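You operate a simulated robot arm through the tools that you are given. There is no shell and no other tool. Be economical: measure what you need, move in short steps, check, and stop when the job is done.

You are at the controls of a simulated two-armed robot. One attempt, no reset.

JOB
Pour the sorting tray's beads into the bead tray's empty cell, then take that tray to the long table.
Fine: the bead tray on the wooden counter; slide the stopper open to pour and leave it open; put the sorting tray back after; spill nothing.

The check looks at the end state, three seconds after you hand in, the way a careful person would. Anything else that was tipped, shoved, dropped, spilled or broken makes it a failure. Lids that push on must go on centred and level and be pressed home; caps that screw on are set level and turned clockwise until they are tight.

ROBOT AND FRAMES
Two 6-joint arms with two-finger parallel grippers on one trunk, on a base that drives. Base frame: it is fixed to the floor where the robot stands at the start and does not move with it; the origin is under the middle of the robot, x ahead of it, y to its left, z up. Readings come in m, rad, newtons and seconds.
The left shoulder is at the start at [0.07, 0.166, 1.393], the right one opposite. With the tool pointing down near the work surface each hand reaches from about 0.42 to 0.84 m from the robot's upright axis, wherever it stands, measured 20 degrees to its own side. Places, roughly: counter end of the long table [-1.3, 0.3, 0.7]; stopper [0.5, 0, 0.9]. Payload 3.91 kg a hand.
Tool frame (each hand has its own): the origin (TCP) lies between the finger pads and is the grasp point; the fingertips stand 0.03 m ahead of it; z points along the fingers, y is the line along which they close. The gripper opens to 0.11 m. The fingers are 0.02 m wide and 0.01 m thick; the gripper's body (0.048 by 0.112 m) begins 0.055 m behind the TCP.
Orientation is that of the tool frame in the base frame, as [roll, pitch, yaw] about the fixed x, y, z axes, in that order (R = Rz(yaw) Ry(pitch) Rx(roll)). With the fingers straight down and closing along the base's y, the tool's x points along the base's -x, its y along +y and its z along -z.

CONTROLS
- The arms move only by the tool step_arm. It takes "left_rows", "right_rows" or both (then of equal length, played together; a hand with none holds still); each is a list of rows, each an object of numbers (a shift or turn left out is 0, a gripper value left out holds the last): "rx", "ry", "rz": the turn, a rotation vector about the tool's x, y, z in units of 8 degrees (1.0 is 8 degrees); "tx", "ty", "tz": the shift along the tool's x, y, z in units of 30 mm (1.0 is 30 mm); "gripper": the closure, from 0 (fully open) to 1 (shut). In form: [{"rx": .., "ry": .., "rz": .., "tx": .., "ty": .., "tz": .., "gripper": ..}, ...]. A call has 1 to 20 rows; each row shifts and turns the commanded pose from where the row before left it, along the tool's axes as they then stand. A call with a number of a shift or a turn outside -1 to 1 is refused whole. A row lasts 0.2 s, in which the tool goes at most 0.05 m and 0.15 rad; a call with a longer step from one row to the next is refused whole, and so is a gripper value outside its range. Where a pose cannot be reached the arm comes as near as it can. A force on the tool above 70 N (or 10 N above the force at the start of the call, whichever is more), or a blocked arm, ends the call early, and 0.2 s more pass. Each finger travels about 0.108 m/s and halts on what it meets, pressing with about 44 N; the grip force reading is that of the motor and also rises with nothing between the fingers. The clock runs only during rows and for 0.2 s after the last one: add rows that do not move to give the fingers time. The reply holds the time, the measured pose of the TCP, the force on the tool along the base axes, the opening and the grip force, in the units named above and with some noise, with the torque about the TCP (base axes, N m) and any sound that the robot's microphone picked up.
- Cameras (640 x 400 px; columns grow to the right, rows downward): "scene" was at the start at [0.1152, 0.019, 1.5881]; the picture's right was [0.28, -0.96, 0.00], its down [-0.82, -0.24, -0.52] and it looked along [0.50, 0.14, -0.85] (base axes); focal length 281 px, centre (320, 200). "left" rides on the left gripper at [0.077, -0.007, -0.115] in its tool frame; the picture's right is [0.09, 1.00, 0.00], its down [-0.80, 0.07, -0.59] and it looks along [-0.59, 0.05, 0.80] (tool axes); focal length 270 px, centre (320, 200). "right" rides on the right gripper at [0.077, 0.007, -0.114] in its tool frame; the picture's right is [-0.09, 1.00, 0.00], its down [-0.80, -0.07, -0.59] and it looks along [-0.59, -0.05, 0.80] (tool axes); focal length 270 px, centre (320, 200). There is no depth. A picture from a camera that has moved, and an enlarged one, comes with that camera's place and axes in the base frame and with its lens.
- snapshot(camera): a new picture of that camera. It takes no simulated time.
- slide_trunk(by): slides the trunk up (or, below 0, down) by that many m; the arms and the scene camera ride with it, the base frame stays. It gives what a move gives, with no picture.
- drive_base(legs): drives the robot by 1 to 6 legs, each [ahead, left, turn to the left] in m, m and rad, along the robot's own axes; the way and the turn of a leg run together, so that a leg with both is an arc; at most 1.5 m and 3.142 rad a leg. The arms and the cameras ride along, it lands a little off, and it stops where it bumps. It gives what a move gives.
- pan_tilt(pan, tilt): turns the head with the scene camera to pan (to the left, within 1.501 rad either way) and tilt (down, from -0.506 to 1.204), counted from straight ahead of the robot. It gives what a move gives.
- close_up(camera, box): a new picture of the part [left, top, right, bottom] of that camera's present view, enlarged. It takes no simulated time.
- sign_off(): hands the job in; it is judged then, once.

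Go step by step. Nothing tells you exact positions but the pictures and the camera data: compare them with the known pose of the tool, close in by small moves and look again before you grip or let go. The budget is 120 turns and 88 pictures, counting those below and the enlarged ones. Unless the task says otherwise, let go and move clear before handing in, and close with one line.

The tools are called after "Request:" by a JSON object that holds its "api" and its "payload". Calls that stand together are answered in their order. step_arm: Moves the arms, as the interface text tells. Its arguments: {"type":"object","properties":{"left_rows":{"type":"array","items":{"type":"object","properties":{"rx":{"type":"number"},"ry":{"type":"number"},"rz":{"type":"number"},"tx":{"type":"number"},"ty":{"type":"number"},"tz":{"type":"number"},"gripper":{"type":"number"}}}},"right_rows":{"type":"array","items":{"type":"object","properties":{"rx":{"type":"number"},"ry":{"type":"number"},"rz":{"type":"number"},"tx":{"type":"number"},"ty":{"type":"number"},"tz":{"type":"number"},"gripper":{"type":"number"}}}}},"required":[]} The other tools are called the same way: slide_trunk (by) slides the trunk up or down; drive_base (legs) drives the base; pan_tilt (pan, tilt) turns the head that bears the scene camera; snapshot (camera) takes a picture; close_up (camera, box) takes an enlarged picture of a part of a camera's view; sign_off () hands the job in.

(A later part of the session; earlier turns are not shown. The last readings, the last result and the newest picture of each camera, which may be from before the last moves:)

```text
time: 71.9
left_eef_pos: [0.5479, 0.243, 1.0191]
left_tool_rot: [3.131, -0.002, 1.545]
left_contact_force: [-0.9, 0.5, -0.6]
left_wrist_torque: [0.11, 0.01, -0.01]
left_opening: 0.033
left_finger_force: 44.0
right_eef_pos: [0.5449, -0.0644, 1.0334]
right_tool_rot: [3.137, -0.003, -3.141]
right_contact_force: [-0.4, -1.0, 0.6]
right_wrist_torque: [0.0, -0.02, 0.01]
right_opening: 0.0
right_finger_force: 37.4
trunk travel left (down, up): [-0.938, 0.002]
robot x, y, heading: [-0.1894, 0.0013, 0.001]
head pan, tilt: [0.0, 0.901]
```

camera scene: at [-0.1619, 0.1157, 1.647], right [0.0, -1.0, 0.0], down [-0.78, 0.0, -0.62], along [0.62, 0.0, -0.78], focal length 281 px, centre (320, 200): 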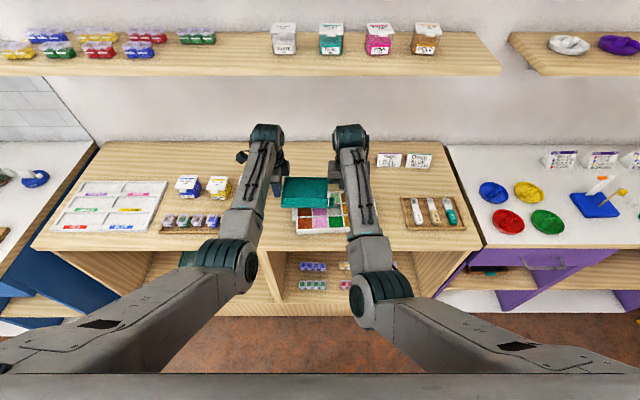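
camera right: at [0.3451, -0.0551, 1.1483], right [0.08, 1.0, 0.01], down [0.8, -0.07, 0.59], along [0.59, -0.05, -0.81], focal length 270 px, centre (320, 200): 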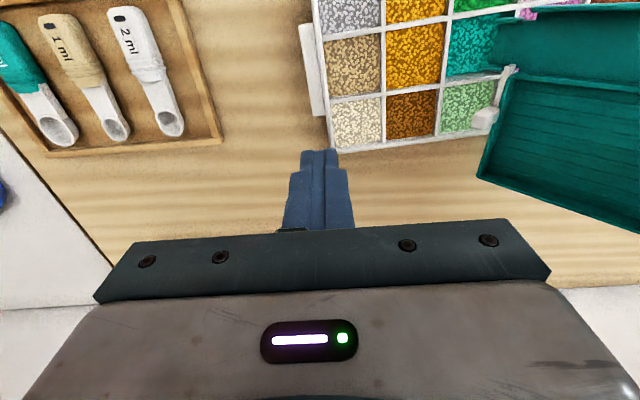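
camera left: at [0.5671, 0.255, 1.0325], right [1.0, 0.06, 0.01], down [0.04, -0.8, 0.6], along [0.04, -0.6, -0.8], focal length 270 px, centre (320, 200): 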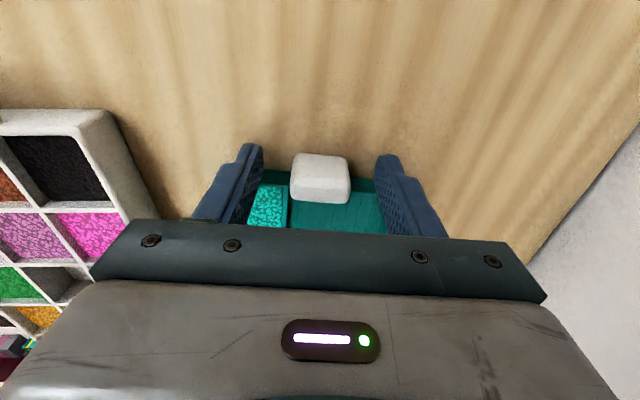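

Request:
{"api": "step_arm", "payload": {"left_rows": [{"tx": -0.4, "ty": 0.15}, {"tx": -0.45, "ty": 0.18}, {"tx": -0.45, "ty": 0.18}, {"tx": -0.45, "ty": 0.18}, {"tx": -0.4, "ty": 0.17}, {"tz": 0.5}, {"tz": 0.5}, {"tz": 0.5}, {"tz": 0.5}, {"tz": 0.4}, {"tz": 0.3}, {}, {}]}}

Request:
{"api": "close_up", "payload": {"camera": "scene", "box": [220, 150, 380, 250]}}

Request:
{"api": "snapshot", "payload": {"camera": "right"}}

```text
time: 74.7
left_eef_pos: [0.5737, 0.1766, 0.9354]
left_tool_rot: [3.135, -0.001, 1.543]
left_contact_force: [0.1, 0.5, -1.5]
left_wrist_torque: [0.11, 0.04, 0.01]
left_opening: 0.0329
left_finger_force: 43.9
right_eef_pos: [0.5489, -0.0644, 1.032]
right_tool_rot: [3.137, -0.003, 3.14]
right_contact_force: [-0.8, 0.2, -0.6]
right_wrist_torque: [-0.01, 0.01, 0.0]
right_opening: 0.0
right_finger_force: 37.5
trunk travel left (down, up): [-0.938, 0.002]
robot x, y, heading: [-0.1915, -0.0009, 0.001]
head pan, tilt: [0.0, 0.901]
```

```text
4.00 times, centred on (300, 200) of scene
camera zoom: at [-0.0658, -0.0001, 1.647], right [0.0, -1.0, 0.0], down [-0.78, 0.0, -0.62], along [0.62, 0.0, -0.78], focal length 1124 px, centre (400, 200)
```

zoom: 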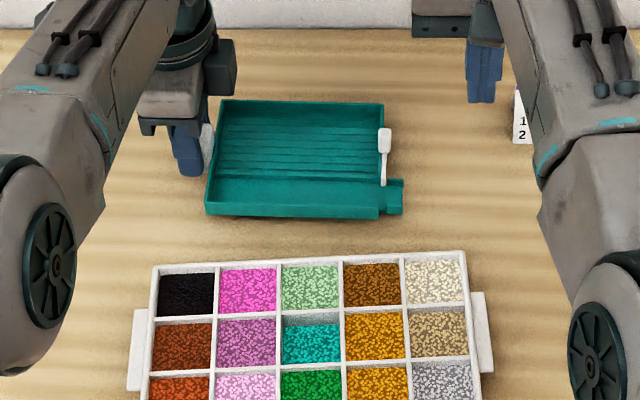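

```text
28 pictures are left
camera right: at [0.4707, -0.0578, 1.1468], right [0.09, 1.0, 0.0], down [0.8, -0.07, 0.59], along [0.59, -0.05, -0.81], focal length 270 px, centre (320, 200)
```

right: 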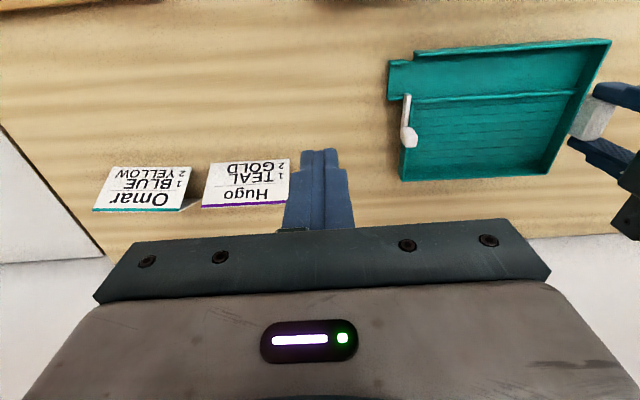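

Right over its original spot with the gate open. Lowering the last 1.5 cm, then releasing gently.

Request:
{"api": "step_arm", "payload": {"left_rows": [{"tz": 0.2}, {"tz": 0.15}, {"tz": 0.12}, {"tz": 0.06}, {}]}}

```text
time: 75.9
left_eef_pos: [0.5732, 0.1778, 0.9215]
left_tool_rot: [3.13, 0.0, 1.546]
left_contact_force: [2.2, -0.3, 6.6]
left_wrist_torque: [-1.22, 0.32, 0.33]
left_opening: 0.033
left_finger_force: 44.4
right_eef_pos: [0.5471, -0.0639, 1.0331]
right_tool_rot: [3.137, -0.003, -3.14]
right_contact_force: [0.2, -0.6, 0.4]
right_wrist_torque: [-0.04, -0.01, 0.02]
right_opening: 0.0
right_finger_force: 38.4
trunk travel left (down, up): [-0.938, 0.002]
robot x, y, heading: [-0.1896, -0.0017, 0.001]
head pan, tilt: [0.0, 0.901]
```

Down on the counter. Opening and rising away.

Request:
{"api": "step_arm", "payload": {"left_rows": [{"gripper": 0.65}, {"gripper": 0.5}, {"gripper": 0.4}, {}, {"tz": -0.4}, {"tz": -0.6}, {"tz": -0.6}, {"tz": -0.6}, {"tz": -0.6}, {}]}}

Request:
{"api": "close_up", "payload": {"camera": "scene", "box": [220, 150, 380, 250]}}

```text
time: 78.1
left_eef_pos: [0.6022, 0.1742, 0.9918]
left_tool_rot: [3.137, -0.001, 1.545]
left_contact_force: [-0.1, 0.2, -0.1]
left_wrist_torque: [0.02, 0.01, -0.02]
left_opening: 0.0661
left_finger_force: 0.0
left hand out of reach, approached as far as the arm can: row 5, 6, 7, 8, 9
right_eef_pos: [0.5472, -0.0642, 1.0326]
right_tool_rot: [3.138, -0.005, -3.141]
right_contact_force: [0.6, 0.0, -1.0]
right_wrist_torque: [0.01, -0.01, -0.01]
right_opening: 0.0
right_finger_force: 37.8
trunk travel left (down, up): [-0.938, 0.002]
robot x, y, heading: [-0.1903, -0.0003, -0.002]
head pan, tilt: [0.0, 0.901]
```

```text
4.00 times, centred on (300, 200) of scene
camera zoom: at [-0.0661, -0.0001, 1.6471], right [0.0, -1.0, 0.0], down [-0.78, 0.0, -0.62], along [0.62, 0.0, -0.78], focal length 1124 px, centre (400, 200)
```

zoom: 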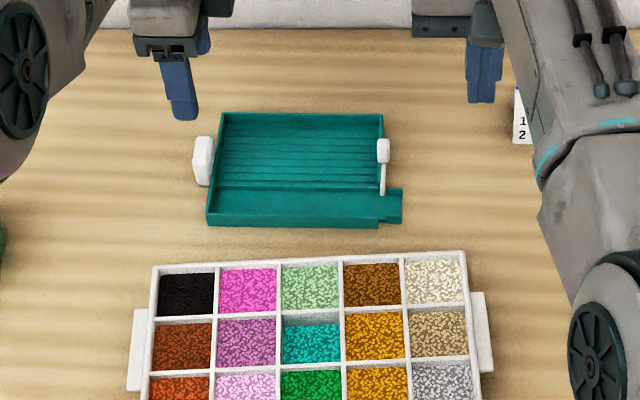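

Sorting tray is back and released. Next I'll back up to a comfortable distance for the bead tray and inspect its end handles with the wrist cameras.

Request:
{"api": "drive_base", "payload": {"legs": [[-0.1, 0.07, 0]]}}

Request:
{"api": "step_arm", "payload": {"left_rows": [{"tx": 0.2, "ty": -0.7}, {"tx": 0.2, "ty": -0.7}, {"tx": 0.2, "ty": -0.7}, {"tx": 0.2, "ty": -0.7}, {"ty": -0.5}, {}], "right_rows": [{"ty": -0.5, "gripper": 0}, {"ty": -0.5}, {"ty": -0.5}, {"ty": -0.5}, {"ty": -0.3}, {}]}}

Request:
{"api": "snapshot", "payload": {"camera": "left"}}

Request:
{"api": "snapshot", "payload": {"camera": "right"}}

```text
time: 79.3
left_eef_pos: [0.5047, 0.2409, 0.9916]
left_tool_rot: [3.139, -0.003, 1.545]
left_contact_force: [0.1, -0.2, -0.3]
left_wrist_torque: [0.02, 0.01, -0.02]
left_opening: 0.066
left_finger_force: 0.0
right_eef_pos: [0.4517, 0.0018, 1.0309]
right_tool_rot: [3.136, -0.007, -3.142]
right_contact_force: [-1.0, -0.9, 0.0]
right_wrist_torque: [0.0, 0.0, -0.02]
right_opening: 0.0
right_finger_force: 38.0
trunk travel left (down, up): [-0.938, 0.002]
robot x, y, heading: [-0.2919, 0.0689, 0.003]
head pan, tilt: [0.0, 0.901]
```

```text
time: 80.7
left_eef_pos: [0.4957, 0.2541, 0.9712]
left_tool_rot: [3.136, -0.002, 1.543]
left_contact_force: [1.0, 0.4, -0.5]
left_wrist_torque: [-0.03, 0.01, -0.04]
left_opening: 0.066
left_finger_force: 0.0
left hand out of reach, approached as far as the arm can: row 1, 2, 3, 4, 5
right_eef_pos: [0.447, -0.0649, 1.033]
right_tool_rot: [3.138, -0.003, 3.141]
right_contact_force: [-0.6, 0.8, 1.1]
right_wrist_torque: [-0.05, 0.01, 0.0]
right_opening: 0.1097
right_finger_force: 0.1
trunk travel left (down, up): [-0.938, 0.002]
robot x, y, heading: [-0.2905, 0.0699, -0.001]
head pan, tilt: [0.0, 0.901]
```

```text
26 pictures are left
camera left: at [0.4901, 0.3311, 1.0856], right [1.0, 0.06, 0.0], down [0.05, -0.8, 0.59], along [0.04, -0.59, -0.8], focal length 270 px, centre (320, 200)
```

left: 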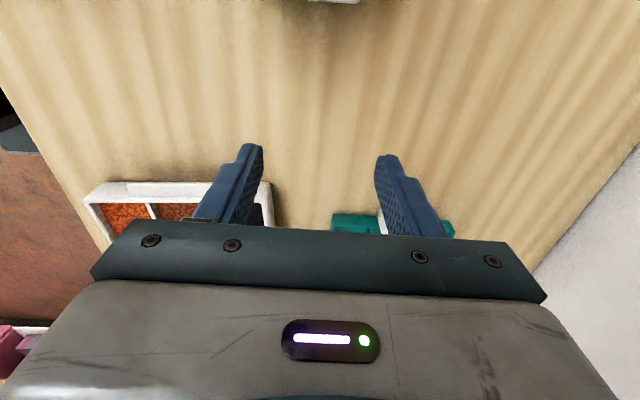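

```text
25 pictures are left
camera right: at [0.3699, -0.0587, 1.1474], right [0.09, 1.0, 0.0], down [0.8, -0.07, 0.59], along [0.59, -0.05, -0.81], focal length 270 px, centre (320, 200)
```

right: 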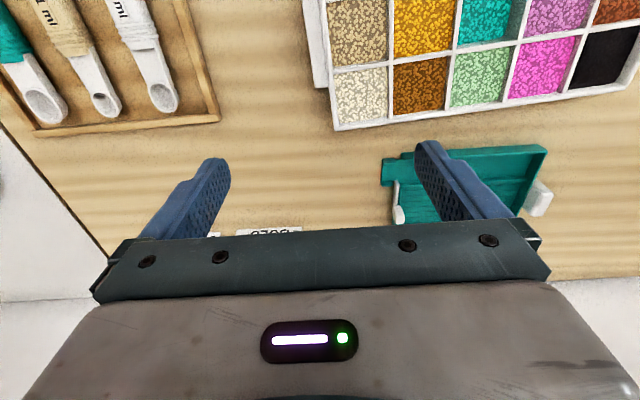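

Request:
{"api": "step_arm", "payload": {"left_rows": [{"rz": -1}, {"rz": -1}, {"rz": -1}, {"rz": -1}, {"rz": -1}, {"rz": -1}, {"rz": -1}, {"rz": -1}, {"rz": -1}, {"rz": -1}, {"rz": -1}, {"rz": -0.3}, {}], "right_rows": [{"tx": 0.5, "ty": -0.2}, {"tx": 0.5, "ty": -0.2}, {"tx": 0.4, "ty": -0.2}, {}, {}, {}, {}, {}, {}, {}, {}, {}, {}]}}

Request:
{"api": "close_up", "payload": {"camera": "right", "box": [240, 20, 480, 170]}}

Request:
{"api": "close_up", "payload": {"camera": "scene", "box": [240, 150, 400, 250]}}

```text
time: 83.5
left_eef_pos: [0.4938, 0.2534, 0.9688]
left_tool_rot: [3.141, 0.004, 3.124]
left_contact_force: [-0.1, 0.6, 0.5]
left_wrist_torque: [0.02, -0.01, -0.01]
left_opening: 0.066
left_finger_force: 0.0
right_eef_pos: [0.4064, -0.0837, 1.0327]
right_tool_rot: [3.138, -0.003, 3.142]
right_contact_force: [0.3, 0.3, 0.4]
right_wrist_torque: [0.04, -0.01, 0.01]
right_opening: 0.11
right_finger_force: 0.0
trunk travel left (down, up): [-0.938, 0.002]
robot x, y, heading: [-0.293, 0.0689, -0.0]
head pan, tilt: [0.0, 0.901]
```

```text
2.67 times, centred on (360, 95) of right
camera zoom: at [0.3291, -0.0774, 1.1475], right [0.09, 1.0, 0.0], down [0.8, -0.07, 0.59], along [0.59, -0.05, -0.81], focal length 721 px, centre (213, 480)
```

zoom: 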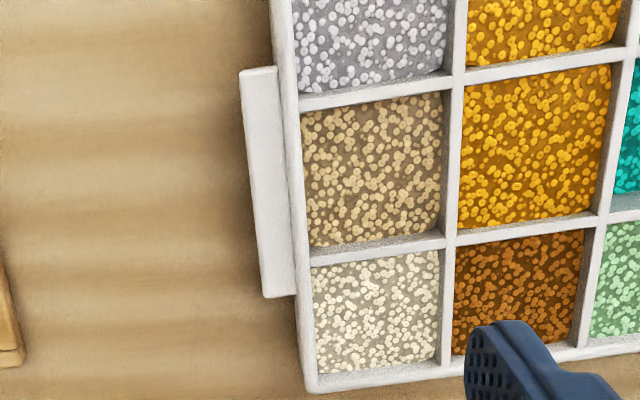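

```text
4.00 times, centred on (320, 200) of scene
camera zoom: at [-0.1656, 0.0682, 1.6471], right [0.0, -1.0, 0.0], down [-0.78, 0.0, -0.62], along [0.62, 0.0, -0.78], focal length 1124 px, centre (320, 200)
```

zoom: 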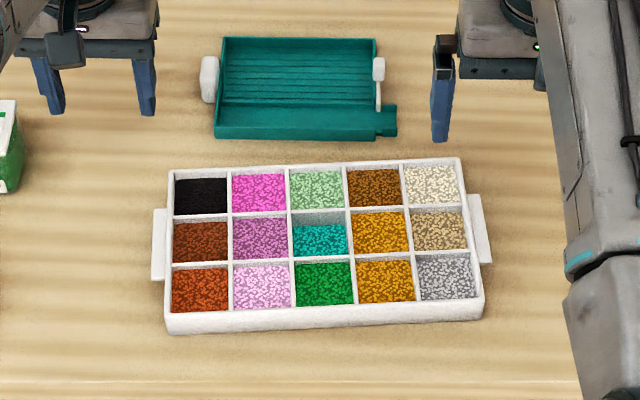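

The handles are bars about 7 cm long in x, centred around (0.380, 0.202) and (0.395, -0.064), with the tray yawed about +3.5°. I'll grip them along x with both hands turned outward.

Request:
{"api": "step_arm", "payload": {"left_rows": [{"rz": 0.9, "gripper": 0}, {"rz": 0.9}, {"rz": 0.9}, {"rz": 0.9}, {"rz": 0.9}, {"rz": 0.9}, {"rz": 0.9}, {"rz": 0.9}, {"rz": 0.9}, {"rz": 0.9}, {"rz": 0.9}, {"rz": 0.8}, {}], "right_rows": [{"rz": -0.98}, {"rz": -0.98}, {"rz": -0.98}, {"rz": -0.98}, {"rz": -0.98}, {"rz": -0.98}, {"rz": -0.98}, {"rz": -0.98}, {"rz": -0.98}, {"rz": -0.98}, {"rz": -0.98}, {"rz": -0.9}, {}]}}

```text
time: 86.3
left_eef_pos: [0.4954, 0.2544, 0.9686]
left_tool_rot: [3.135, -0.001, 1.629]
left_contact_force: [-0.3, -0.1, 0.5]
left_wrist_torque: [0.01, -0.02, 0.01]
left_opening: 0.1098
left_finger_force: 0.0
right_eef_pos: [0.4062, -0.0827, 1.0335]
right_tool_rot: [3.139, 0.006, -1.509]
right_contact_force: [-0.1, -0.1, 0.6]
right_wrist_torque: [-0.01, -0.02, 0.02]
right_opening: 0.11
right_finger_force: 0.1
trunk travel left (down, up): [-0.938, 0.002]
robot x, y, heading: [-0.2955, 0.0641, -0.002]
head pan, tilt: [0.0, 0.901]
```

Request:
{"api": "step_arm", "payload": {"left_rows": [{"tx": -0.22, "ty": -0.65, "tz": -0.08}, {"tx": -0.22, "ty": -0.65, "tz": -0.08}, {"tx": -0.22, "ty": -0.65, "tz": -0.08}, {"tx": -0.22, "ty": -0.65, "tz": -0.08}, {"tx": -0.22, "ty": -0.65, "tz": -0.08}, {"tx": -0.24, "ty": -0.67, "tz": -0.1}, {}], "right_rows": [{"tx": -0.1, "ty": 0.06, "tz": 0.27}, {"tx": -0.1, "ty": 0.06, "tz": 0.27}, {"tx": -0.1, "ty": 0.06, "tz": 0.27}, {"tx": -0.1, "ty": 0.06, "tz": 0.27}, {"tx": -0.1, "ty": 0.06, "tz": 0.27}, {"tx": -0.02, "ty": 0.04, "tz": 0.27}, {}]}}

Request:
{"api": "snapshot", "payload": {"camera": "left"}}

Request:
{"api": "snapshot", "payload": {"camera": "right"}}

```text
time: 87.9
left_eef_pos: [0.4789, 0.1948, 0.9445]
left_tool_rot: [3.139, -0.003, 1.627]
left_contact_force: [0.6, -0.2, -0.1]
left_wrist_torque: [-0.01, -0.01, -0.02]
left_opening: 0.1105
left_finger_force: 0.0
left hand out of reach, approached as far as the arm can: row 1, 2, 3, 4, 5, 6
right_eef_pos: [0.3948, -0.0678, 0.9841]
right_tool_rot: [3.138, 0.005, -1.511]
right_contact_force: [0.2, 0.1, -0.3]
right_wrist_torque: [-0.02, 0.03, 0.01]
right_opening: 0.1102
right_finger_force: 0.1
trunk travel left (down, up): [-0.938, 0.002]
robot x, y, heading: [-0.2919, 0.0684, 0.002]
head pan, tilt: [0.0, 0.901]
```

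```text
22 pictures are left
camera left: at [0.4663, 0.2715, 1.0603], right [0.99, 0.15, 0.0], down [0.11, -0.8, 0.59], along [0.09, -0.59, -0.8], focal length 270 px, centre (320, 200)
```

left: 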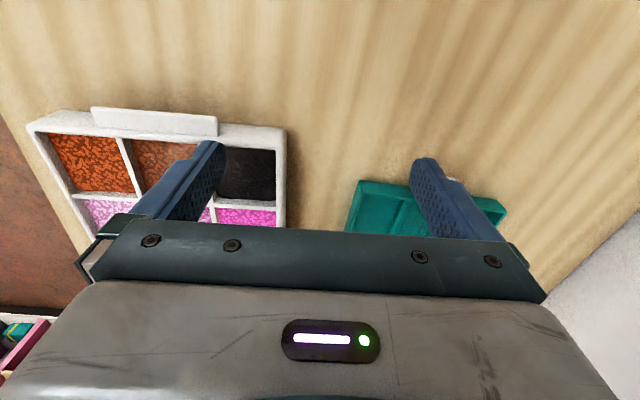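

```text
21 pictures are left
camera right: at [0.3926, -0.1466, 1.0975], right [-1.0, 0.03, 0.0], down [0.02, 0.8, 0.6], along [0.01, 0.6, -0.8], focal length 270 px, centre (320, 200)
```

right: 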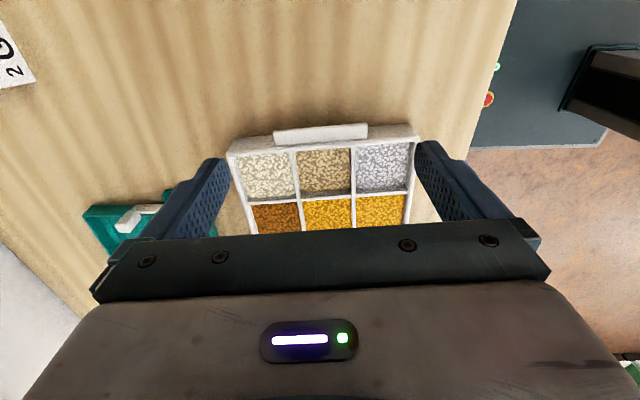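

The left command had drifted inside the reachable zone (the errors accumulated). I'll bring the commanded pose back outward first so the arm frees up, then re-approach.

Request:
{"api": "step_arm", "payload": {"left_rows": [{"tx": 0.1, "ty": 0.9}, {"tx": 0.1, "ty": 0.9}, {"tx": 0.1, "ty": 0.9}, {"tx": 0.1, "ty": 0.9}, {"tx": 0.1, "ty": 0.9}, {"tx": 0.1, "ty": 0.9}, {"tx": 0.1, "ty": 0.9}, {"tx": 0.1, "ty": 0.9}, {}]}}

```text
time: 89.9
left_eef_pos: [0.4801, 0.1982, 0.9496]
left_tool_rot: [3.135, 0.001, 1.629]
left_contact_force: [0.6, -0.8, -0.4]
left_wrist_torque: [-0.01, 0.01, -0.03]
left_opening: 0.1098
left_finger_force: 0.1
left hand out of reach, approached as far as the arm can: row 1, 2, 3, 4, 5, 6, 7, 8
right_eef_pos: [0.3958, -0.0693, 0.9843]
right_tool_rot: [3.138, 0.005, -1.511]
right_contact_force: [-1.2, -0.7, -0.2]
right_wrist_torque: [-0.02, -0.01, 0.04]
right_opening: 0.1102
right_finger_force: 0.0
trunk travel left (down, up): [-0.938, 0.002]
robot x, y, heading: [-0.2931, 0.0684, -0.004]
head pan, tilt: [0.0, 0.901]
```

Request:
{"api": "snapshot", "payload": {"camera": "scene"}}

```text
20 pictures are left
camera scene: at [-0.1656, 0.0682, 1.6471], right [0.0, -1.0, 0.0], down [-0.78, 0.0, -0.62], along [0.62, 0.0, -0.78], focal length 281 px, centre (320, 200)
```

scene: 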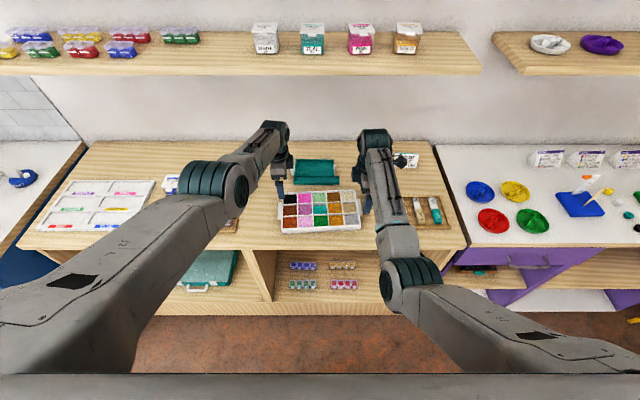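

The left arm flipped into an elbow-out configuration that won't reach. I'll slide left a little and back away so both hands are clear of the counter, then unwind that arm in free space.

Request:
{"api": "drive_base", "payload": {"legs": [[0, 0.04, 0], [-0.3, 0, 0]]}}

Request:
{"api": "snapshot", "payload": {"camera": "scene"}}

```text
time: 92.5
left_eef_pos: [0.1721, 0.241, 0.9473]
left_tool_rot: [3.137, 0.001, 1.634]
left_contact_force: [-0.1, 0.4, -0.7]
left_wrist_torque: [-0.03, 0.06, 0.0]
left_opening: 0.1101
left_finger_force: 0.0
right_eef_pos: [0.0886, -0.0274, 0.9837]
right_tool_rot: [3.137, 0.003, -1.508]
right_contact_force: [0.4, -0.2, -0.1]
right_wrist_torque: [-0.01, 0.0, 0.0]
right_opening: 0.1101
right_finger_force: 0.1
trunk travel left (down, up): [-0.938, 0.002]
robot x, y, heading: [-0.5989, 0.1074, 0.007]
head pan, tilt: [0.0, 0.901]
```

```text
19 pictures are left
camera scene: at [-0.4718, 0.1087, 1.6467], right [0.0, -1.0, 0.0], down [-0.79, 0.0, -0.62], along [0.62, 0.0, -0.79], focal length 281 px, centre (320, 200)
```

scene: 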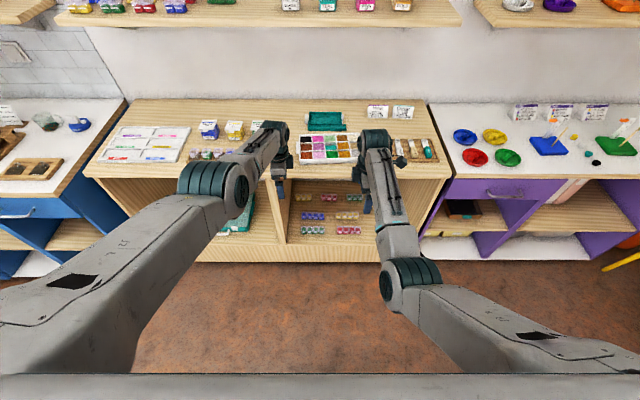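

Request:
{"api": "step_arm", "payload": {"left_rows": [{"tx": 0.9, "tz": 0.5}, {"tx": 0.9, "tz": 0.5}, {"tx": 0.9, "tz": 0.5}, {"tx": 0.9, "tz": 0.5}, {"tx": 0.9, "tz": 0.5}, {"tx": 0.9, "tz": 0.5}, {"ty": -0.5}, {"ty": -0.5}, {"ty": -0.5}, {}]}}

```text
time: 94.7
left_eef_pos: [0.0905, 0.3987, 0.8698]
left_tool_rot: [3.136, 0.0, 1.632]
left_contact_force: [0.0, 0.2, -0.2]
left_wrist_torque: [0.01, -0.03, 0.0]
left_opening: 0.1101
left_finger_force: 0.1
left hand out of reach, approached as far as the arm can: row 2, 4, 5, 6
right_eef_pos: [0.0876, -0.0273, 0.9844]
right_tool_rot: [3.138, 0.005, -1.507]
right_contact_force: [-1.0, 0.0, -0.3]
right_wrist_torque: [0.0, -0.01, 0.01]
right_opening: 0.1098
right_finger_force: 0.1
trunk travel left (down, up): [-0.938, 0.002]
robot x, y, heading: [-0.5987, 0.1087, 0.0]
head pan, tilt: [0.0, 0.901]
```

Request:
{"api": "step_arm", "payload": {"left_rows": [{"tz": -0.7, "ty": -0.3}, {"tz": -0.7, "ty": -0.3}, {"tz": -0.7, "ty": -0.3}, {"tz": -0.7}, {"tz": -0.7}, {}]}}

Request:
{"api": "snapshot", "payload": {"camera": "scene"}}

```text
time: 96.1
left_eef_pos: [0.0641, 0.3974, 0.979]
left_tool_rot: [3.136, 0.001, 1.633]
left_contact_force: [-0.5, 0.6, 0.6]
left_wrist_torque: [0.01, -0.01, -0.01]
left_opening: 0.1101
left_finger_force: 0.1
right_eef_pos: [0.0872, -0.0276, 0.983]
right_tool_rot: [3.138, 0.005, -1.507]
right_contact_force: [1.2, -0.3, -0.4]
right_wrist_torque: [-0.01, -0.02, 0.01]
right_opening: 0.1099
right_finger_force: 0.2
trunk travel left (down, up): [-0.938, 0.002]
robot x, y, heading: [-0.6007, 0.1076, 0.004]
head pan, tilt: [0.0, 0.901]
```

```text
18 pictures are left
camera scene: at [-0.475, 0.1081, 1.6471], right [0.0, -1.0, 0.0], down [-0.78, 0.0, -0.62], along [0.62, 0.0, -0.78], focal length 281 px, centre (320, 200)
```

scene: 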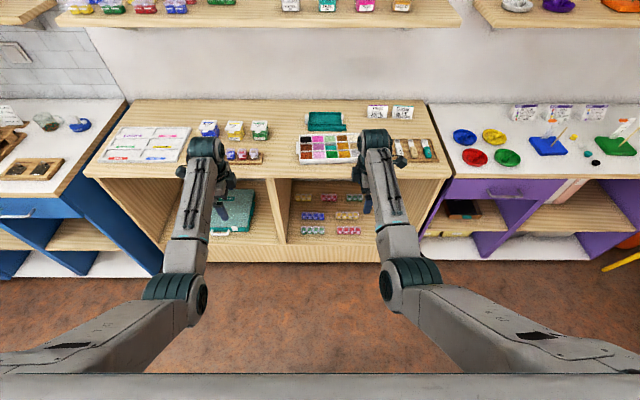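

Left arm is unwound and symmetric. Setting the hand spacing to match the handles, then driving back in.

Request:
{"api": "step_arm", "payload": {"left_rows": [{"tx": -0.6}, {"tx": -0.6}, {"tx": -0.6}, {"tx": -0.6}, {"tx": -0.6}, {"tx": -0.6}, {"tx": -0.6}, {"tx": -0.5, "ty": 0.2}, {}]}}

Request:
{"api": "drive_base", "payload": {"legs": [[0.3, -0.04, 0]]}}

Request:
{"api": "snapshot", "payload": {"camera": "left"}}

Request:
{"api": "snapshot", "payload": {"camera": "right"}}

```text
time: 98.1
left_eef_pos: [0.0791, 0.2559, 0.9767]
left_tool_rot: [3.137, 0.0, 1.633]
left_contact_force: [-0.3, 0.5, 0.4]
left_wrist_torque: [-0.01, 0.01, 0.0]
left_opening: 0.1097
left_finger_force: 0.1
right_eef_pos: [0.0868, -0.0266, 0.9845]
right_tool_rot: [3.137, 0.003, -1.507]
right_contact_force: [1.1, 0.4, 0.1]
right_wrist_torque: [-0.01, -0.04, -0.05]
right_opening: 0.1099
right_finger_force: 0.1
trunk travel left (down, up): [-0.938, 0.002]
robot x, y, heading: [-0.5996, 0.1064, 0.005]
head pan, tilt: [0.0, 0.901]
```

```text
time: 100.2
left_eef_pos: [0.3785, 0.2234, 0.9772]
left_tool_rot: [3.134, 0.0, 1.64]
left_contact_force: [-0.3, -0.2, 0.1]
left_wrist_torque: [-0.03, -0.02, 0.01]
left_opening: 0.11
left_finger_force: 0.1
right_eef_pos: [0.3883, -0.0608, 0.9862]
right_tool_rot: [3.14, 0.003, -1.501]
right_contact_force: [0.2, -0.3, 0.3]
right_wrist_torque: [0.02, -0.06, -0.03]
right_opening: 0.11
right_finger_force: 0.3
trunk travel left (down, up): [-0.938, 0.002]
robot x, y, heading: [-0.2991, 0.0667, 0.014]
head pan, tilt: [0.0, 0.901]
```

```text
17 pictures are left
camera left: at [0.3655, 0.298, 1.0923], right [0.99, 0.16, 0.01], down [0.12, -0.79, 0.59], along [0.1, -0.59, -0.8], focal length 270 px, centre (320, 200)
```

left: 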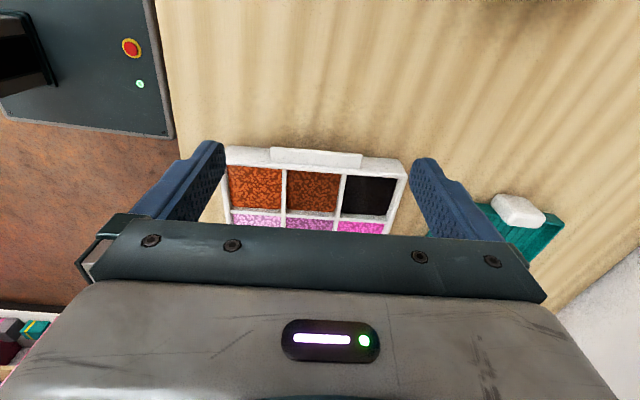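

```text
16 pictures are left
camera right: at [0.3859, -0.1381, 1.0992], right [-1.0, 0.02, 0.0], down [0.02, 0.8, 0.6], along [0.01, 0.6, -0.8], focal length 270 px, centre (320, 200)
```

right: 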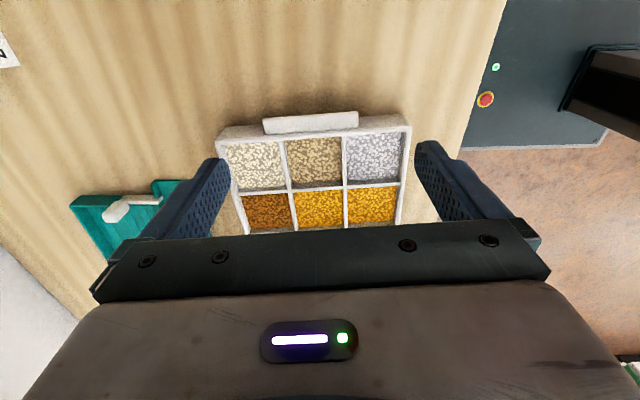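

Both hands straddle their handles. Aligning and descending to just above the counter.

Request:
{"api": "step_arm", "payload": {"left_rows": [{"tx": -0.4}, {"tx": -0.35, "ty": 0.03}, {"tz": 0.4}, {"tz": 0.4}, {"tz": 0.4}, {"tz": 0.4}, {"tz": 0.3}, {"tz": 0.1}, {}], "right_rows": [{"tx": 0.12, "ty": -0.1}, {"tx": 0.1, "ty": -0.1}, {"tz": 0.45}, {"tz": 0.45}, {"tz": 0.45}, {"tz": 0.45}, {"tz": 0.38}, {"tz": 0.12}, {}]}}

Request:
{"api": "snapshot", "payload": {"camera": "left"}}

Request:
{"api": "snapshot", "payload": {"camera": "right"}}

```text
time: 101.9
left_eef_pos: [0.3841, 0.198, 0.9387]
left_tool_rot: [3.103, 0.003, 1.642]
left_contact_force: [-7.3, 3.0, 43.0]
left_wrist_torque: [-0.33, 2.84, -0.16]
left_opening: 0.11
left_finger_force: 0.1
right_eef_pos: [0.3966, -0.0667, 0.9393]
right_tool_rot: [-3.11, 0.004, -1.501]
right_contact_force: [-6.0, -4.3, 42.1]
right_wrist_torque: [0.11, 2.67, 0.53]
right_opening: 0.11
right_finger_force: 0.1
trunk travel left (down, up): [-0.938, 0.002]
robot x, y, heading: [-0.294, 0.0683, 0.012]
head pan, tilt: [0.0, 0.901]
stopped in row 8 (right hand): the force on the tool passed its limit (the readings are from after the stop); the commanded pose is now the measured one
```

```text
15 pictures are left
camera left: at [0.3666, 0.2746, 1.0542], right [0.99, 0.16, 0.04], down [0.1, -0.79, 0.6], along [0.13, -0.59, -0.8], focal length 270 px, centre (320, 200)
```

left: 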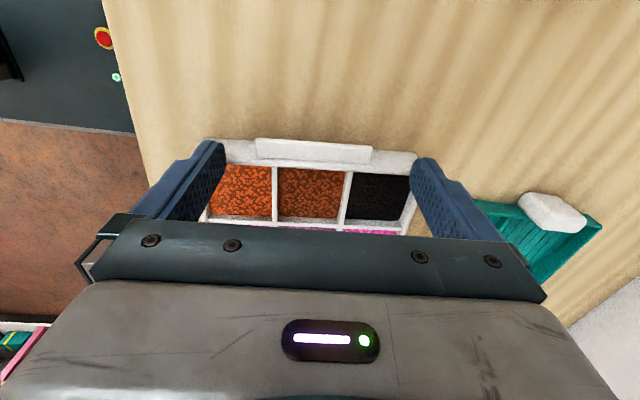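

```text
14 pictures are left
camera right: at [0.3904, -0.144, 1.0532], right [-1.0, 0.02, -0.03], down [0.0, 0.8, 0.6], along [0.04, 0.6, -0.8], focal length 270 px, centre (320, 200)
```

right: 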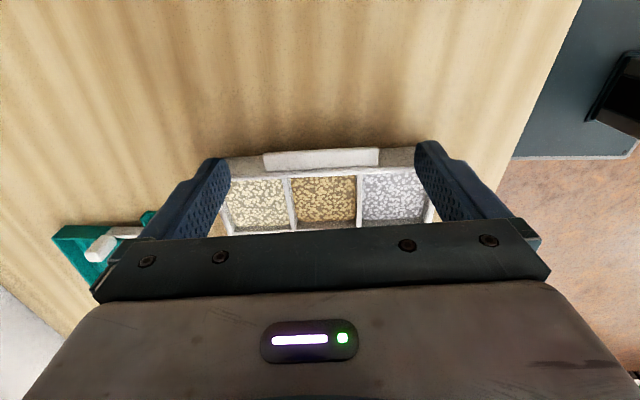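

Fingertips landed on the tray's end rims, so I was a few mm too far inward. Raising, re-levelling, shifting outward about 8 mm on each side and going down again.

Request:
{"api": "step_arm", "payload": {"left_rows": [{"tz": -0.35}, {"tz": -0.35, "rx": 0.24}, {"tx": 0.3, "ty": -0.03}, {}, {"tz": 0.35}, {"tz": 0.35}, {"tz": 0.3}, {}], "right_rows": [{"tz": -0.35}, {"tz": -0.35, "rx": -0.22}, {"tx": 0.25, "ty": 0.07}, {}, {"tz": 0.35}, {"tz": 0.35}, {"tz": 0.3}, {}]}}

```text
time: 103.7
left_eef_pos: [0.389, 0.2073, 0.9182]
left_tool_rot: [-3.132, 0.001, 1.64]
left_contact_force: [0.0, 0.8, 0.3]
left_wrist_torque: [0.04, -0.03, 0.02]
left_opening: 0.1102
left_finger_force: 0.0
right_eef_pos: [0.4019, -0.0738, 0.9149]
right_tool_rot: [3.124, 0.003, -1.501]
right_contact_force: [-0.1, 0.7, 0.6]
right_wrist_torque: [0.01, 0.01, 0.0]
right_opening: 0.1098
right_finger_force: 0.0
trunk travel left (down, up): [-0.938, 0.002]
robot x, y, heading: [-0.2953, 0.0716, 0.013]
head pan, tilt: [0.0, 0.901]
```

Clear of the rims at grip height. Centring in x and closing both.

Request:
{"api": "step_arm", "payload": {"left_rows": [{"ty": -0.2}, {"gripper": 0.2}, {"gripper": 0.3}, {"gripper": 0.45}, {"gripper": 1}, {}, {}, {}], "right_rows": [{"ty": 0.2}, {"gripper": 0.2}, {"gripper": 0.3}, {"gripper": 0.45}, {"gripper": 1}, {}, {}, {}]}}

Request:
{"api": "snapshot", "payload": {"camera": "left"}}

```text
time: 105.5
left_eef_pos: [0.3833, 0.2075, 0.9175]
left_tool_rot: [-3.131, 0.001, 1.641]
left_contact_force: [0.1, 1.7, 0.5]
left_wrist_torque: [0.13, -0.01, -0.28]
left_opening: 0.0716
left_finger_force: 43.8
right_eef_pos: [0.3958, -0.0741, 0.915]
right_tool_rot: [3.127, 0.004, -1.502]
right_contact_force: [2.0, -1.4, 2.3]
right_wrist_torque: [0.03, -0.1, 0.15]
right_opening: 0.0715
right_finger_force: 43.8
trunk travel left (down, up): [-0.938, 0.002]
robot x, y, heading: [-0.2977, 0.0671, 0.009]
head pan, tilt: [0.0, 0.901]
```

```text
13 pictures are left
camera left: at [0.3722, 0.2837, 1.032], right [0.99, 0.16, -0.01], down [0.13, -0.79, 0.59], along [0.09, -0.59, -0.8], focal length 270 px, centre (320, 200)
```

left: 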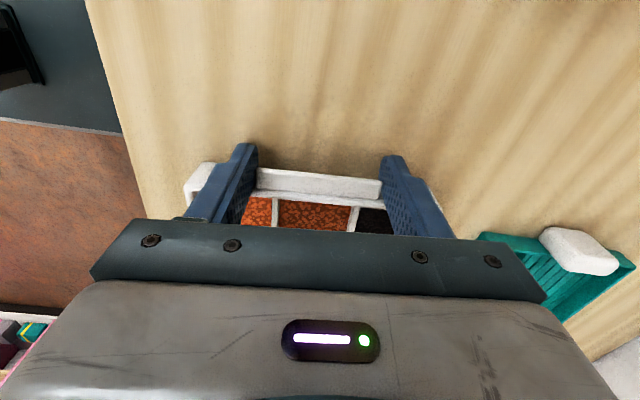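

Both handles gripped at 0.0716 m. Lifting slowly together.

Request:
{"api": "step_arm", "payload": {"left_rows": [{"tz": -0.1}, {"tz": -0.2}, {"tz": -0.3}, {"tz": -0.3}, {"tz": -0.3}, {"tz": -0.3}, {}], "right_rows": [{"tz": -0.1}, {"tz": -0.2}, {"tz": -0.3}, {"tz": -0.3}, {"tz": -0.3}, {"tz": -0.3}, {}]}}

Request:
{"api": "snapshot", "payload": {"camera": "scene"}}

```text
time: 107.1
left_eef_pos: [0.3834, 0.2075, 0.9631]
left_tool_rot: [-3.131, 0.002, 1.642]
left_contact_force: [-0.2, -0.3, 0.3]
left_wrist_torque: [-0.37, 0.37, -0.19]
left_opening: 0.0714
left_finger_force: 43.8
right_eef_pos: [0.3959, -0.0748, 0.9605]
right_tool_rot: [3.121, 0.006, -1.5]
right_contact_force: [0.2, -0.5, -9.6]
right_wrist_torque: [-0.91, -0.44, -0.05]
right_opening: 0.0718
right_finger_force: 44.0
trunk travel left (down, up): [-0.938, 0.002]
robot x, y, heading: [-0.3012, 0.0682, 0.011]
head pan, tilt: [0.0, 0.901]
```

```text
12 pictures are left
camera scene: at [-0.1704, 0.0706, 1.6469], right [0.01, -1.0, 0.0], down [-0.78, -0.01, -0.62], along [0.62, 0.01, -0.78], focal length 281 px, centre (320, 200)
```

scene: 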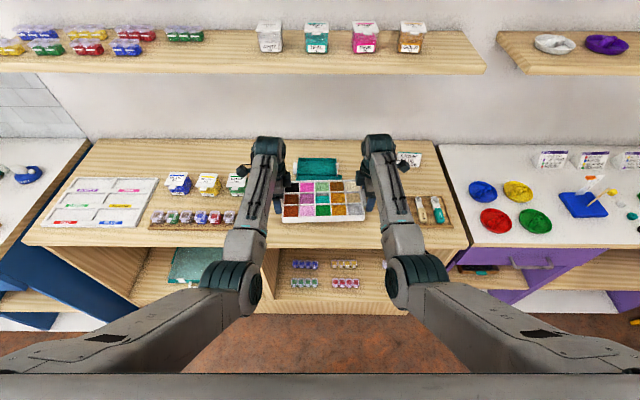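

Lifted. The load reads uneven, so I'll check that the tray is level and truly clear.

Request:
{"api": "close_up", "payload": {"camera": "scene", "box": [264, 165, 376, 235]}}

```text
5.71 times, centred on (320, 200) of scene
camera zoom: at [-0.1704, 0.0706, 1.6469], right [0.01, -1.0, 0.0], down [-0.78, -0.01, -0.62], along [0.62, 0.01, -0.78], focal length 1605 px, centre (320, 200)
```

zoom: 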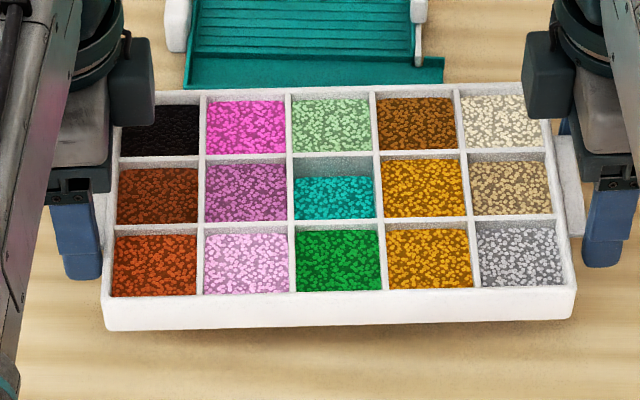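

Level and clear. I'll balance the left a touch, raise a bit more, back off the counter and turn 90° left to view the long table.

Request:
{"api": "step_arm", "payload": {"left_rows": [{"tz": -0.2}, {"tz": -0.3}, {"tz": -0.25}, {}], "right_rows": [{"tz": -0.15}, {"tz": -0.27}, {"tz": -0.23}, {}]}}

Request:
{"api": "drive_base", "payload": {"legs": [[-0.26, 0, 0]]}}

Request:
{"api": "drive_base", "payload": {"legs": [[0, 0, 0.78], [0, 0, 0.78]]}}

Request:
{"api": "pan_tilt", "payload": {"pan": 1.1, "tilt": 0.6}}

Request:
{"api": "snapshot", "payload": {"camera": "scene"}}

```text
time: 108.1
left_eef_pos: [0.3816, 0.2056, 0.9848]
left_tool_rot: [-3.127, 0.001, 1.642]
left_contact_force: [-0.8, 4.6, -13.0]
left_wrist_torque: [1.34, 0.08, -0.18]
left_opening: 0.0716
left_finger_force: 43.6
right_eef_pos: [0.3973, -0.0754, 0.9812]
right_tool_rot: [3.125, 0.003, -1.501]
right_contact_force: [1.5, -5.1, 5.2]
right_wrist_torque: [1.26, 0.07, -0.11]
right_opening: 0.0715
right_finger_force: 43.8
trunk travel left (down, up): [-0.938, 0.002]
robot x, y, heading: [-0.2989, 0.0707, 0.013]
head pan, tilt: [0.0, 0.901]
```

```text
time: 110.0
left_eef_pos: [0.1173, 0.1982, 0.9842]
left_tool_rot: [-3.128, 0.0, 1.629]
left_contact_force: [-7.5, 11.4, -7.1]
left_wrist_torque: [0.61, 0.49, -1.1]
left_opening: 0.0716
left_finger_force: 44.2
right_eef_pos: [0.1285, -0.0844, 0.9785]
right_tool_rot: [3.122, 0.003, -1.512]
right_contact_force: [7.1, -11.1, -1.8]
right_wrist_torque: [0.27, -0.4, -0.9]
right_opening: 0.0716
right_finger_force: 44.5
trunk travel left (down, up): [-0.938, 0.002]
robot x, y, heading: [-0.5667, 0.0664, 0.001]
head pan, tilt: [0.0, 0.901]
```

```text
time: 114.6
left_eef_pos: [-0.7016, 0.7489, 0.9856]
left_tool_rot: [-3.131, 0.0, -3.076]
left_contact_force: [0.2, -0.5, -3.8]
left_wrist_torque: [-0.07, -0.07, -0.24]
left_opening: 0.0718
left_finger_force: 43.7
right_eef_pos: [-0.4201, 0.762, 0.9795]
right_tool_rot: [3.121, 0.004, 0.067]
right_contact_force: [0.4, 1.6, -4.2]
right_wrist_torque: [0.05, 0.02, -0.15]
right_opening: 0.0715
right_finger_force: 43.9
trunk travel left (down, up): [-0.938, 0.002]
robot x, y, heading: [-0.5639, 0.0686, 1.576]
head pan, tilt: [0.0, 0.901]
```

```text
time: 115.9
left_eef_pos: [-0.7017, 0.7476, 0.9853]
left_tool_rot: [-3.13, -0.001, -3.076]
left_contact_force: [0.7, -1.1, -2.7]
left_wrist_torque: [-0.02, -0.15, -0.24]
left_opening: 0.0717
left_finger_force: 43.4
right_eef_pos: [-0.419, 0.7609, 0.9796]
right_tool_rot: [3.126, 0.005, 0.065]
right_contact_force: [-0.2, 0.7, -4.8]
right_wrist_torque: [0.05, -0.18, 0.02]
right_opening: 0.0716
right_finger_force: 44.0
trunk travel left (down, up): [-0.938, 0.002]
robot x, y, heading: [-0.5633, 0.066, 1.574]
head pan, tilt: [1.1, 0.6]
```

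```text
10 pictures are left
camera scene: at [-0.646, 0.1599, 1.6717], right [0.45, 0.89, 0.0], down [0.51, -0.25, -0.82], along [-0.74, 0.37, -0.57], focal length 281 px, centre (320, 200)
```

scene: 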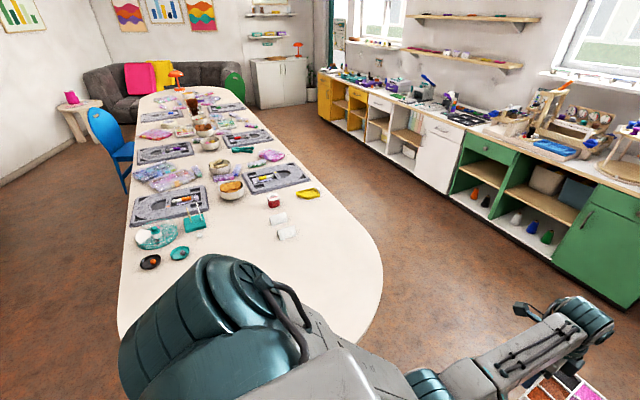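

The long table runs away to -x; its near end (x about -1.05 to -1.6, y about 0.3) looks clear. I'll turn another 90° and line up so the tray sits over about (-1.3, 0.3).

Request:
{"api": "drive_base", "payload": {"legs": [[0, 0, 0.78], [0, 0, 0.78]]}}

Request:
{"api": "drive_base", "payload": {"legs": [[0.03, -0.22, 0]]}}

Request:
{"api": "pan_tilt", "payload": {"pan": 0.0, "tilt": 0.9}}

Request:
{"api": "snapshot", "payload": {"camera": "scene"}}

```text
time: 120.4
left_eef_pos: [-1.2495, -0.0533, 0.985]
left_tool_rot: [-3.131, 0.001, -1.524]
left_contact_force: [1.0, -0.8, -4.0]
left_wrist_torque: [-0.01, -0.09, -0.26]
left_opening: 0.0717
left_finger_force: 44.0
right_eef_pos: [-1.2576, 0.2278, 0.9786]
right_tool_rot: [3.124, 0.003, 1.617]
right_contact_force: [-1.0, 0.5, -5.1]
right_wrist_torque: [0.03, 0.09, -0.13]
right_opening: 0.0718
right_finger_force: 43.5
trunk travel left (down, up): [-0.938, 0.002]
robot x, y, heading: [-0.5662, 0.0726, 3.128]
head pan, tilt: [1.1, 0.6]
```

```text
time: 122.1
left_eef_pos: [-1.2765, 0.1599, 0.9856]
left_tool_rot: [-3.131, 0.003, -1.521]
left_contact_force: [2.1, 0.2, -3.4]
left_wrist_torque: [0.1, 0.18, -0.46]
left_opening: 0.0716
left_finger_force: 44.3
right_eef_pos: [-1.2834, 0.4409, 0.9807]
right_tool_rot: [3.124, -0.001, 1.619]
right_contact_force: [-2.8, -1.7, -5.1]
right_wrist_torque: [0.31, -0.17, -0.13]
right_opening: 0.0721
right_finger_force: 43.3
trunk travel left (down, up): [-0.938, 0.002]
robot x, y, heading: [-0.5922, 0.2873, 3.13]
head pan, tilt: [1.1, 0.6]
```

```text
time: 123.4
left_eef_pos: [-1.2761, 0.1619, 0.986]
left_tool_rot: [-3.128, 0.0, -1.522]
left_contact_force: [0.8, 0.4, -3.3]
left_wrist_torque: [0.05, -0.04, -0.23]
left_opening: 0.0717
left_finger_force: 43.8
right_eef_pos: [-1.2838, 0.4444, 0.9795]
right_tool_rot: [3.124, 0.003, 1.619]
right_contact_force: [-1.0, 0.6, -5.2]
right_wrist_torque: [0.24, 0.05, -0.05]
right_opening: 0.0716
right_finger_force: 43.6
trunk travel left (down, up): [-0.938, 0.002]
robot x, y, heading: [-0.5925, 0.2835, 3.133]
head pan, tilt: [0.0, 0.901]
```

```text
9 pictures are left
camera scene: at [-0.7218, 0.2868, 1.6469], right [0.01, 1.0, 0.0], down [0.78, -0.01, -0.62], along [-0.62, 0.01, -0.78], focal length 281 px, centre (320, 200)
```

scene: 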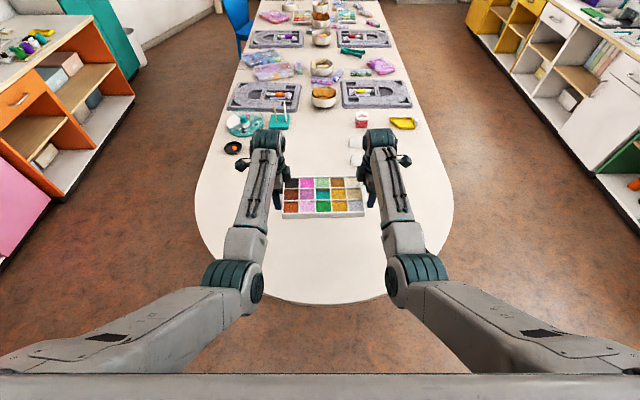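

Clear landing area: tray is over x about -1.28, nothing within 0.3 m. Lowering the trunk first.

Request:
{"api": "slide_trunk", "payload": {"by": -0.19}}

Request:
{"api": "close_up", "payload": {"camera": "scene", "box": [240, 130, 400, 230]}}

```text
time: 125.5
left_eef_pos: [-1.2763, 0.1615, 0.795]
left_tool_rot: [-3.13, 0.001, -1.523]
left_contact_force: [1.6, -0.9, -4.1]
left_wrist_torque: [0.04, 0.02, -0.33]
left_opening: 0.0717
left_finger_force: 44.4
right_eef_pos: [-1.2842, 0.4441, 0.7897]
right_tool_rot: [3.125, 0.003, 1.621]
right_contact_force: [-1.6, -0.5, -5.5]
right_wrist_torque: [0.12, 0.03, -0.06]
right_opening: 0.0717
right_finger_force: 44.2
trunk travel left (down, up): [-0.748, 0.192]
robot x, y, heading: [-0.5961, 0.2825, 3.135]
head pan, tilt: [0.0, 0.901]
```

```text
4.00 times, centred on (320, 180) of scene
camera zoom: at [-0.7213, 0.2868, 1.457], right [0.01, 1.0, 0.0], down [0.78, -0.01, -0.62], along [-0.62, 0.01, -0.78], focal length 1124 px, centre (320, 280)
```

zoom: 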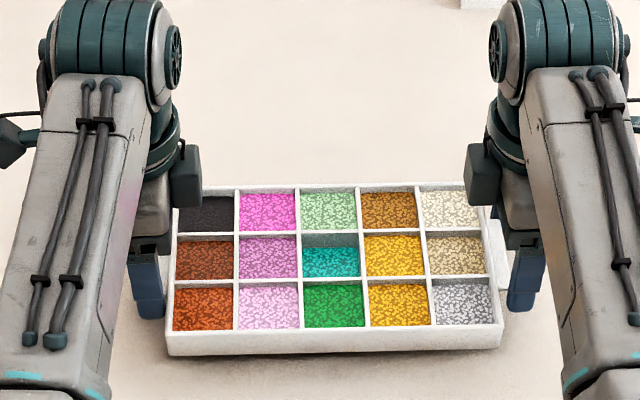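

Request:
{"api": "slide_trunk", "payload": {"by": -0.035}}

Request:
{"api": "slide_trunk", "payload": {"by": -0.012}}

```text
time: 126.3
left_eef_pos: [-1.2719, 0.1615, 0.772]
left_tool_rot: [3.136, 0.002, -1.522]
left_contact_force: [-6.7, 0.3, 44.0]
left_wrist_torque: [0.44, 0.03, 0.06]
left_opening: 0.0709
left_finger_force: 37.2
right_eef_pos: [-1.2836, 0.4434, 0.7708]
right_tool_rot: [-3.134, 0.001, 1.621]
right_contact_force: [-9.3, 1.0, 54.0]
right_wrist_torque: [0.03, -1.54, 0.96]
right_opening: 0.0717
right_finger_force: 44.1
trunk travel left (down, up): [-0.713, 0.227]
robot x, y, heading: [-0.5919, 0.286, 3.137]
head pan, tilt: [0.0, 0.901]
```

```text
time: 126.6
left_eef_pos: [-1.2723, 0.1619, 0.7708]
left_tool_rot: [3.134, 0.002, -1.522]
left_contact_force: [11.8, -3.9, 19.1]
left_wrist_torque: [0.59, -1.42, -0.35]
left_opening: 0.0719
left_finger_force: 43.9
right_eef_pos: [-1.2841, 0.4438, 0.7704]
right_tool_rot: [-3.136, 0.001, 1.621]
right_contact_force: [14.4, 2.3, 22.2]
right_wrist_torque: [0.35, -1.93, -0.24]
right_opening: 0.0718
right_finger_force: 43.5
trunk travel left (down, up): [-0.712, 0.228]
robot x, y, heading: [-0.5923, 0.2838, 3.126]
head pan, tilt: [0.0, 0.901]
stopped: the force on the tool passed its limit (the readings are from after the stop); the commanded pose is now the measured one
```

The tray is resting on the table (top about z 0.735). Relaxing slightly, then opening both grippers.

Request:
{"api": "step_arm", "payload": {"left_rows": [{"tz": -0.03}, {}, {}], "right_rows": [{"tz": -0.03}, {}, {}]}}

```text
time: 127.4
left_eef_pos: [-1.2732, 0.1621, 0.7697]
left_tool_rot: [3.136, 0.002, -1.52]
left_contact_force: [5.6, -8.5, 8.7]
left_wrist_torque: [0.16, -0.26, -0.06]
left_opening: 0.0715
left_finger_force: 44.5
right_eef_pos: [-1.2841, 0.4437, 0.7693]
right_tool_rot: [-3.136, 0.001, 1.622]
right_contact_force: [19.8, 5.4, 27.3]
right_wrist_torque: [-0.34, -1.9, 0.36]
right_opening: 0.0718
right_finger_force: 43.6
trunk travel left (down, up): [-0.712, 0.228]
robot x, y, heading: [-0.5963, 0.2838, 3.129]
head pan, tilt: [0.0, 0.901]
```

Request:
{"api": "step_arm", "payload": {"left_rows": [{"tz": -0.02}, {"ty": -0.02}, {}], "right_rows": [{"tz": -0.06}, {"ty": 0.06}, {}]}}

```text
time: 128.2
left_eef_pos: [-1.275, 0.1625, 0.7698]
left_tool_rot: [3.139, 0.004, -1.522]
left_contact_force: [17.1, -6.2, 18.3]
left_wrist_torque: [-0.64, -0.25, -0.88]
left_opening: 0.0717
left_finger_force: 43.9
right_eef_pos: [-1.2854, 0.4441, 0.7698]
right_tool_rot: [-3.136, 0.002, 1.621]
right_contact_force: [-4.9, -2.5, 7.0]
right_wrist_torque: [0.52, -0.17, -1.36]
right_opening: 0.0715
right_finger_force: 43.8
trunk travel left (down, up): [-0.712, 0.228]
robot x, y, heading: [-0.5921, 0.2851, 3.133]
head pan, tilt: [0.0, 0.901]
```

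Forces are modest. Opening both together and rising.

Request:
{"api": "step_arm", "payload": {"left_rows": [{"gripper": 0.3}, {"gripper": 0.2}, {"gripper": 0.12}, {"gripper": 0.05}, {}, {"tz": -0.2}, {"tz": -0.3}, {"tz": -0.4}, {}], "right_rows": [{"gripper": 0.3}, {"gripper": 0.2}, {"gripper": 0.12}, {"gripper": 0.05}, {}, {"tz": -0.2}, {"tz": -0.3}, {"tz": -0.4}, {}]}}

Request:
{"api": "close_up", "payload": {"camera": "scene", "box": [200, 100, 440, 250]}}

```text
time: 130.2
left_eef_pos: [-1.2773, 0.1611, 0.7903]
left_tool_rot: [-3.137, 0.003, -1.521]
left_contact_force: [0.5, 0.4, 0.9]
left_wrist_torque: [-0.01, 0.0, 0.05]
left_opening: 0.1046
left_finger_force: 0.0
right_eef_pos: [-1.2886, 0.4443, 0.7924]
right_tool_rot: [3.138, 0.002, 1.621]
right_contact_force: [0.6, 0.7, -0.6]
right_wrist_torque: [-0.05, 0.01, -0.01]
right_opening: 0.1048
right_finger_force: 0.1
trunk travel left (down, up): [-0.712, 0.228]
robot x, y, heading: [-0.5941, 0.2849, 3.131]
head pan, tilt: [0.0, 0.901]
```

```text
2.67 times, centred on (320, 175) of scene
camera zoom: at [-0.7212, 0.2871, 1.421], right [0.01, 1.0, 0.0], down [0.78, -0.01, -0.62], along [-0.62, 0.01, -0.78], focal length 749 px, centre (320, 267)
```

zoom: 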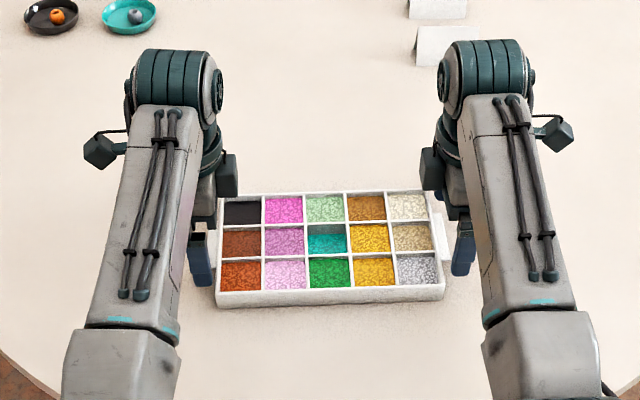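

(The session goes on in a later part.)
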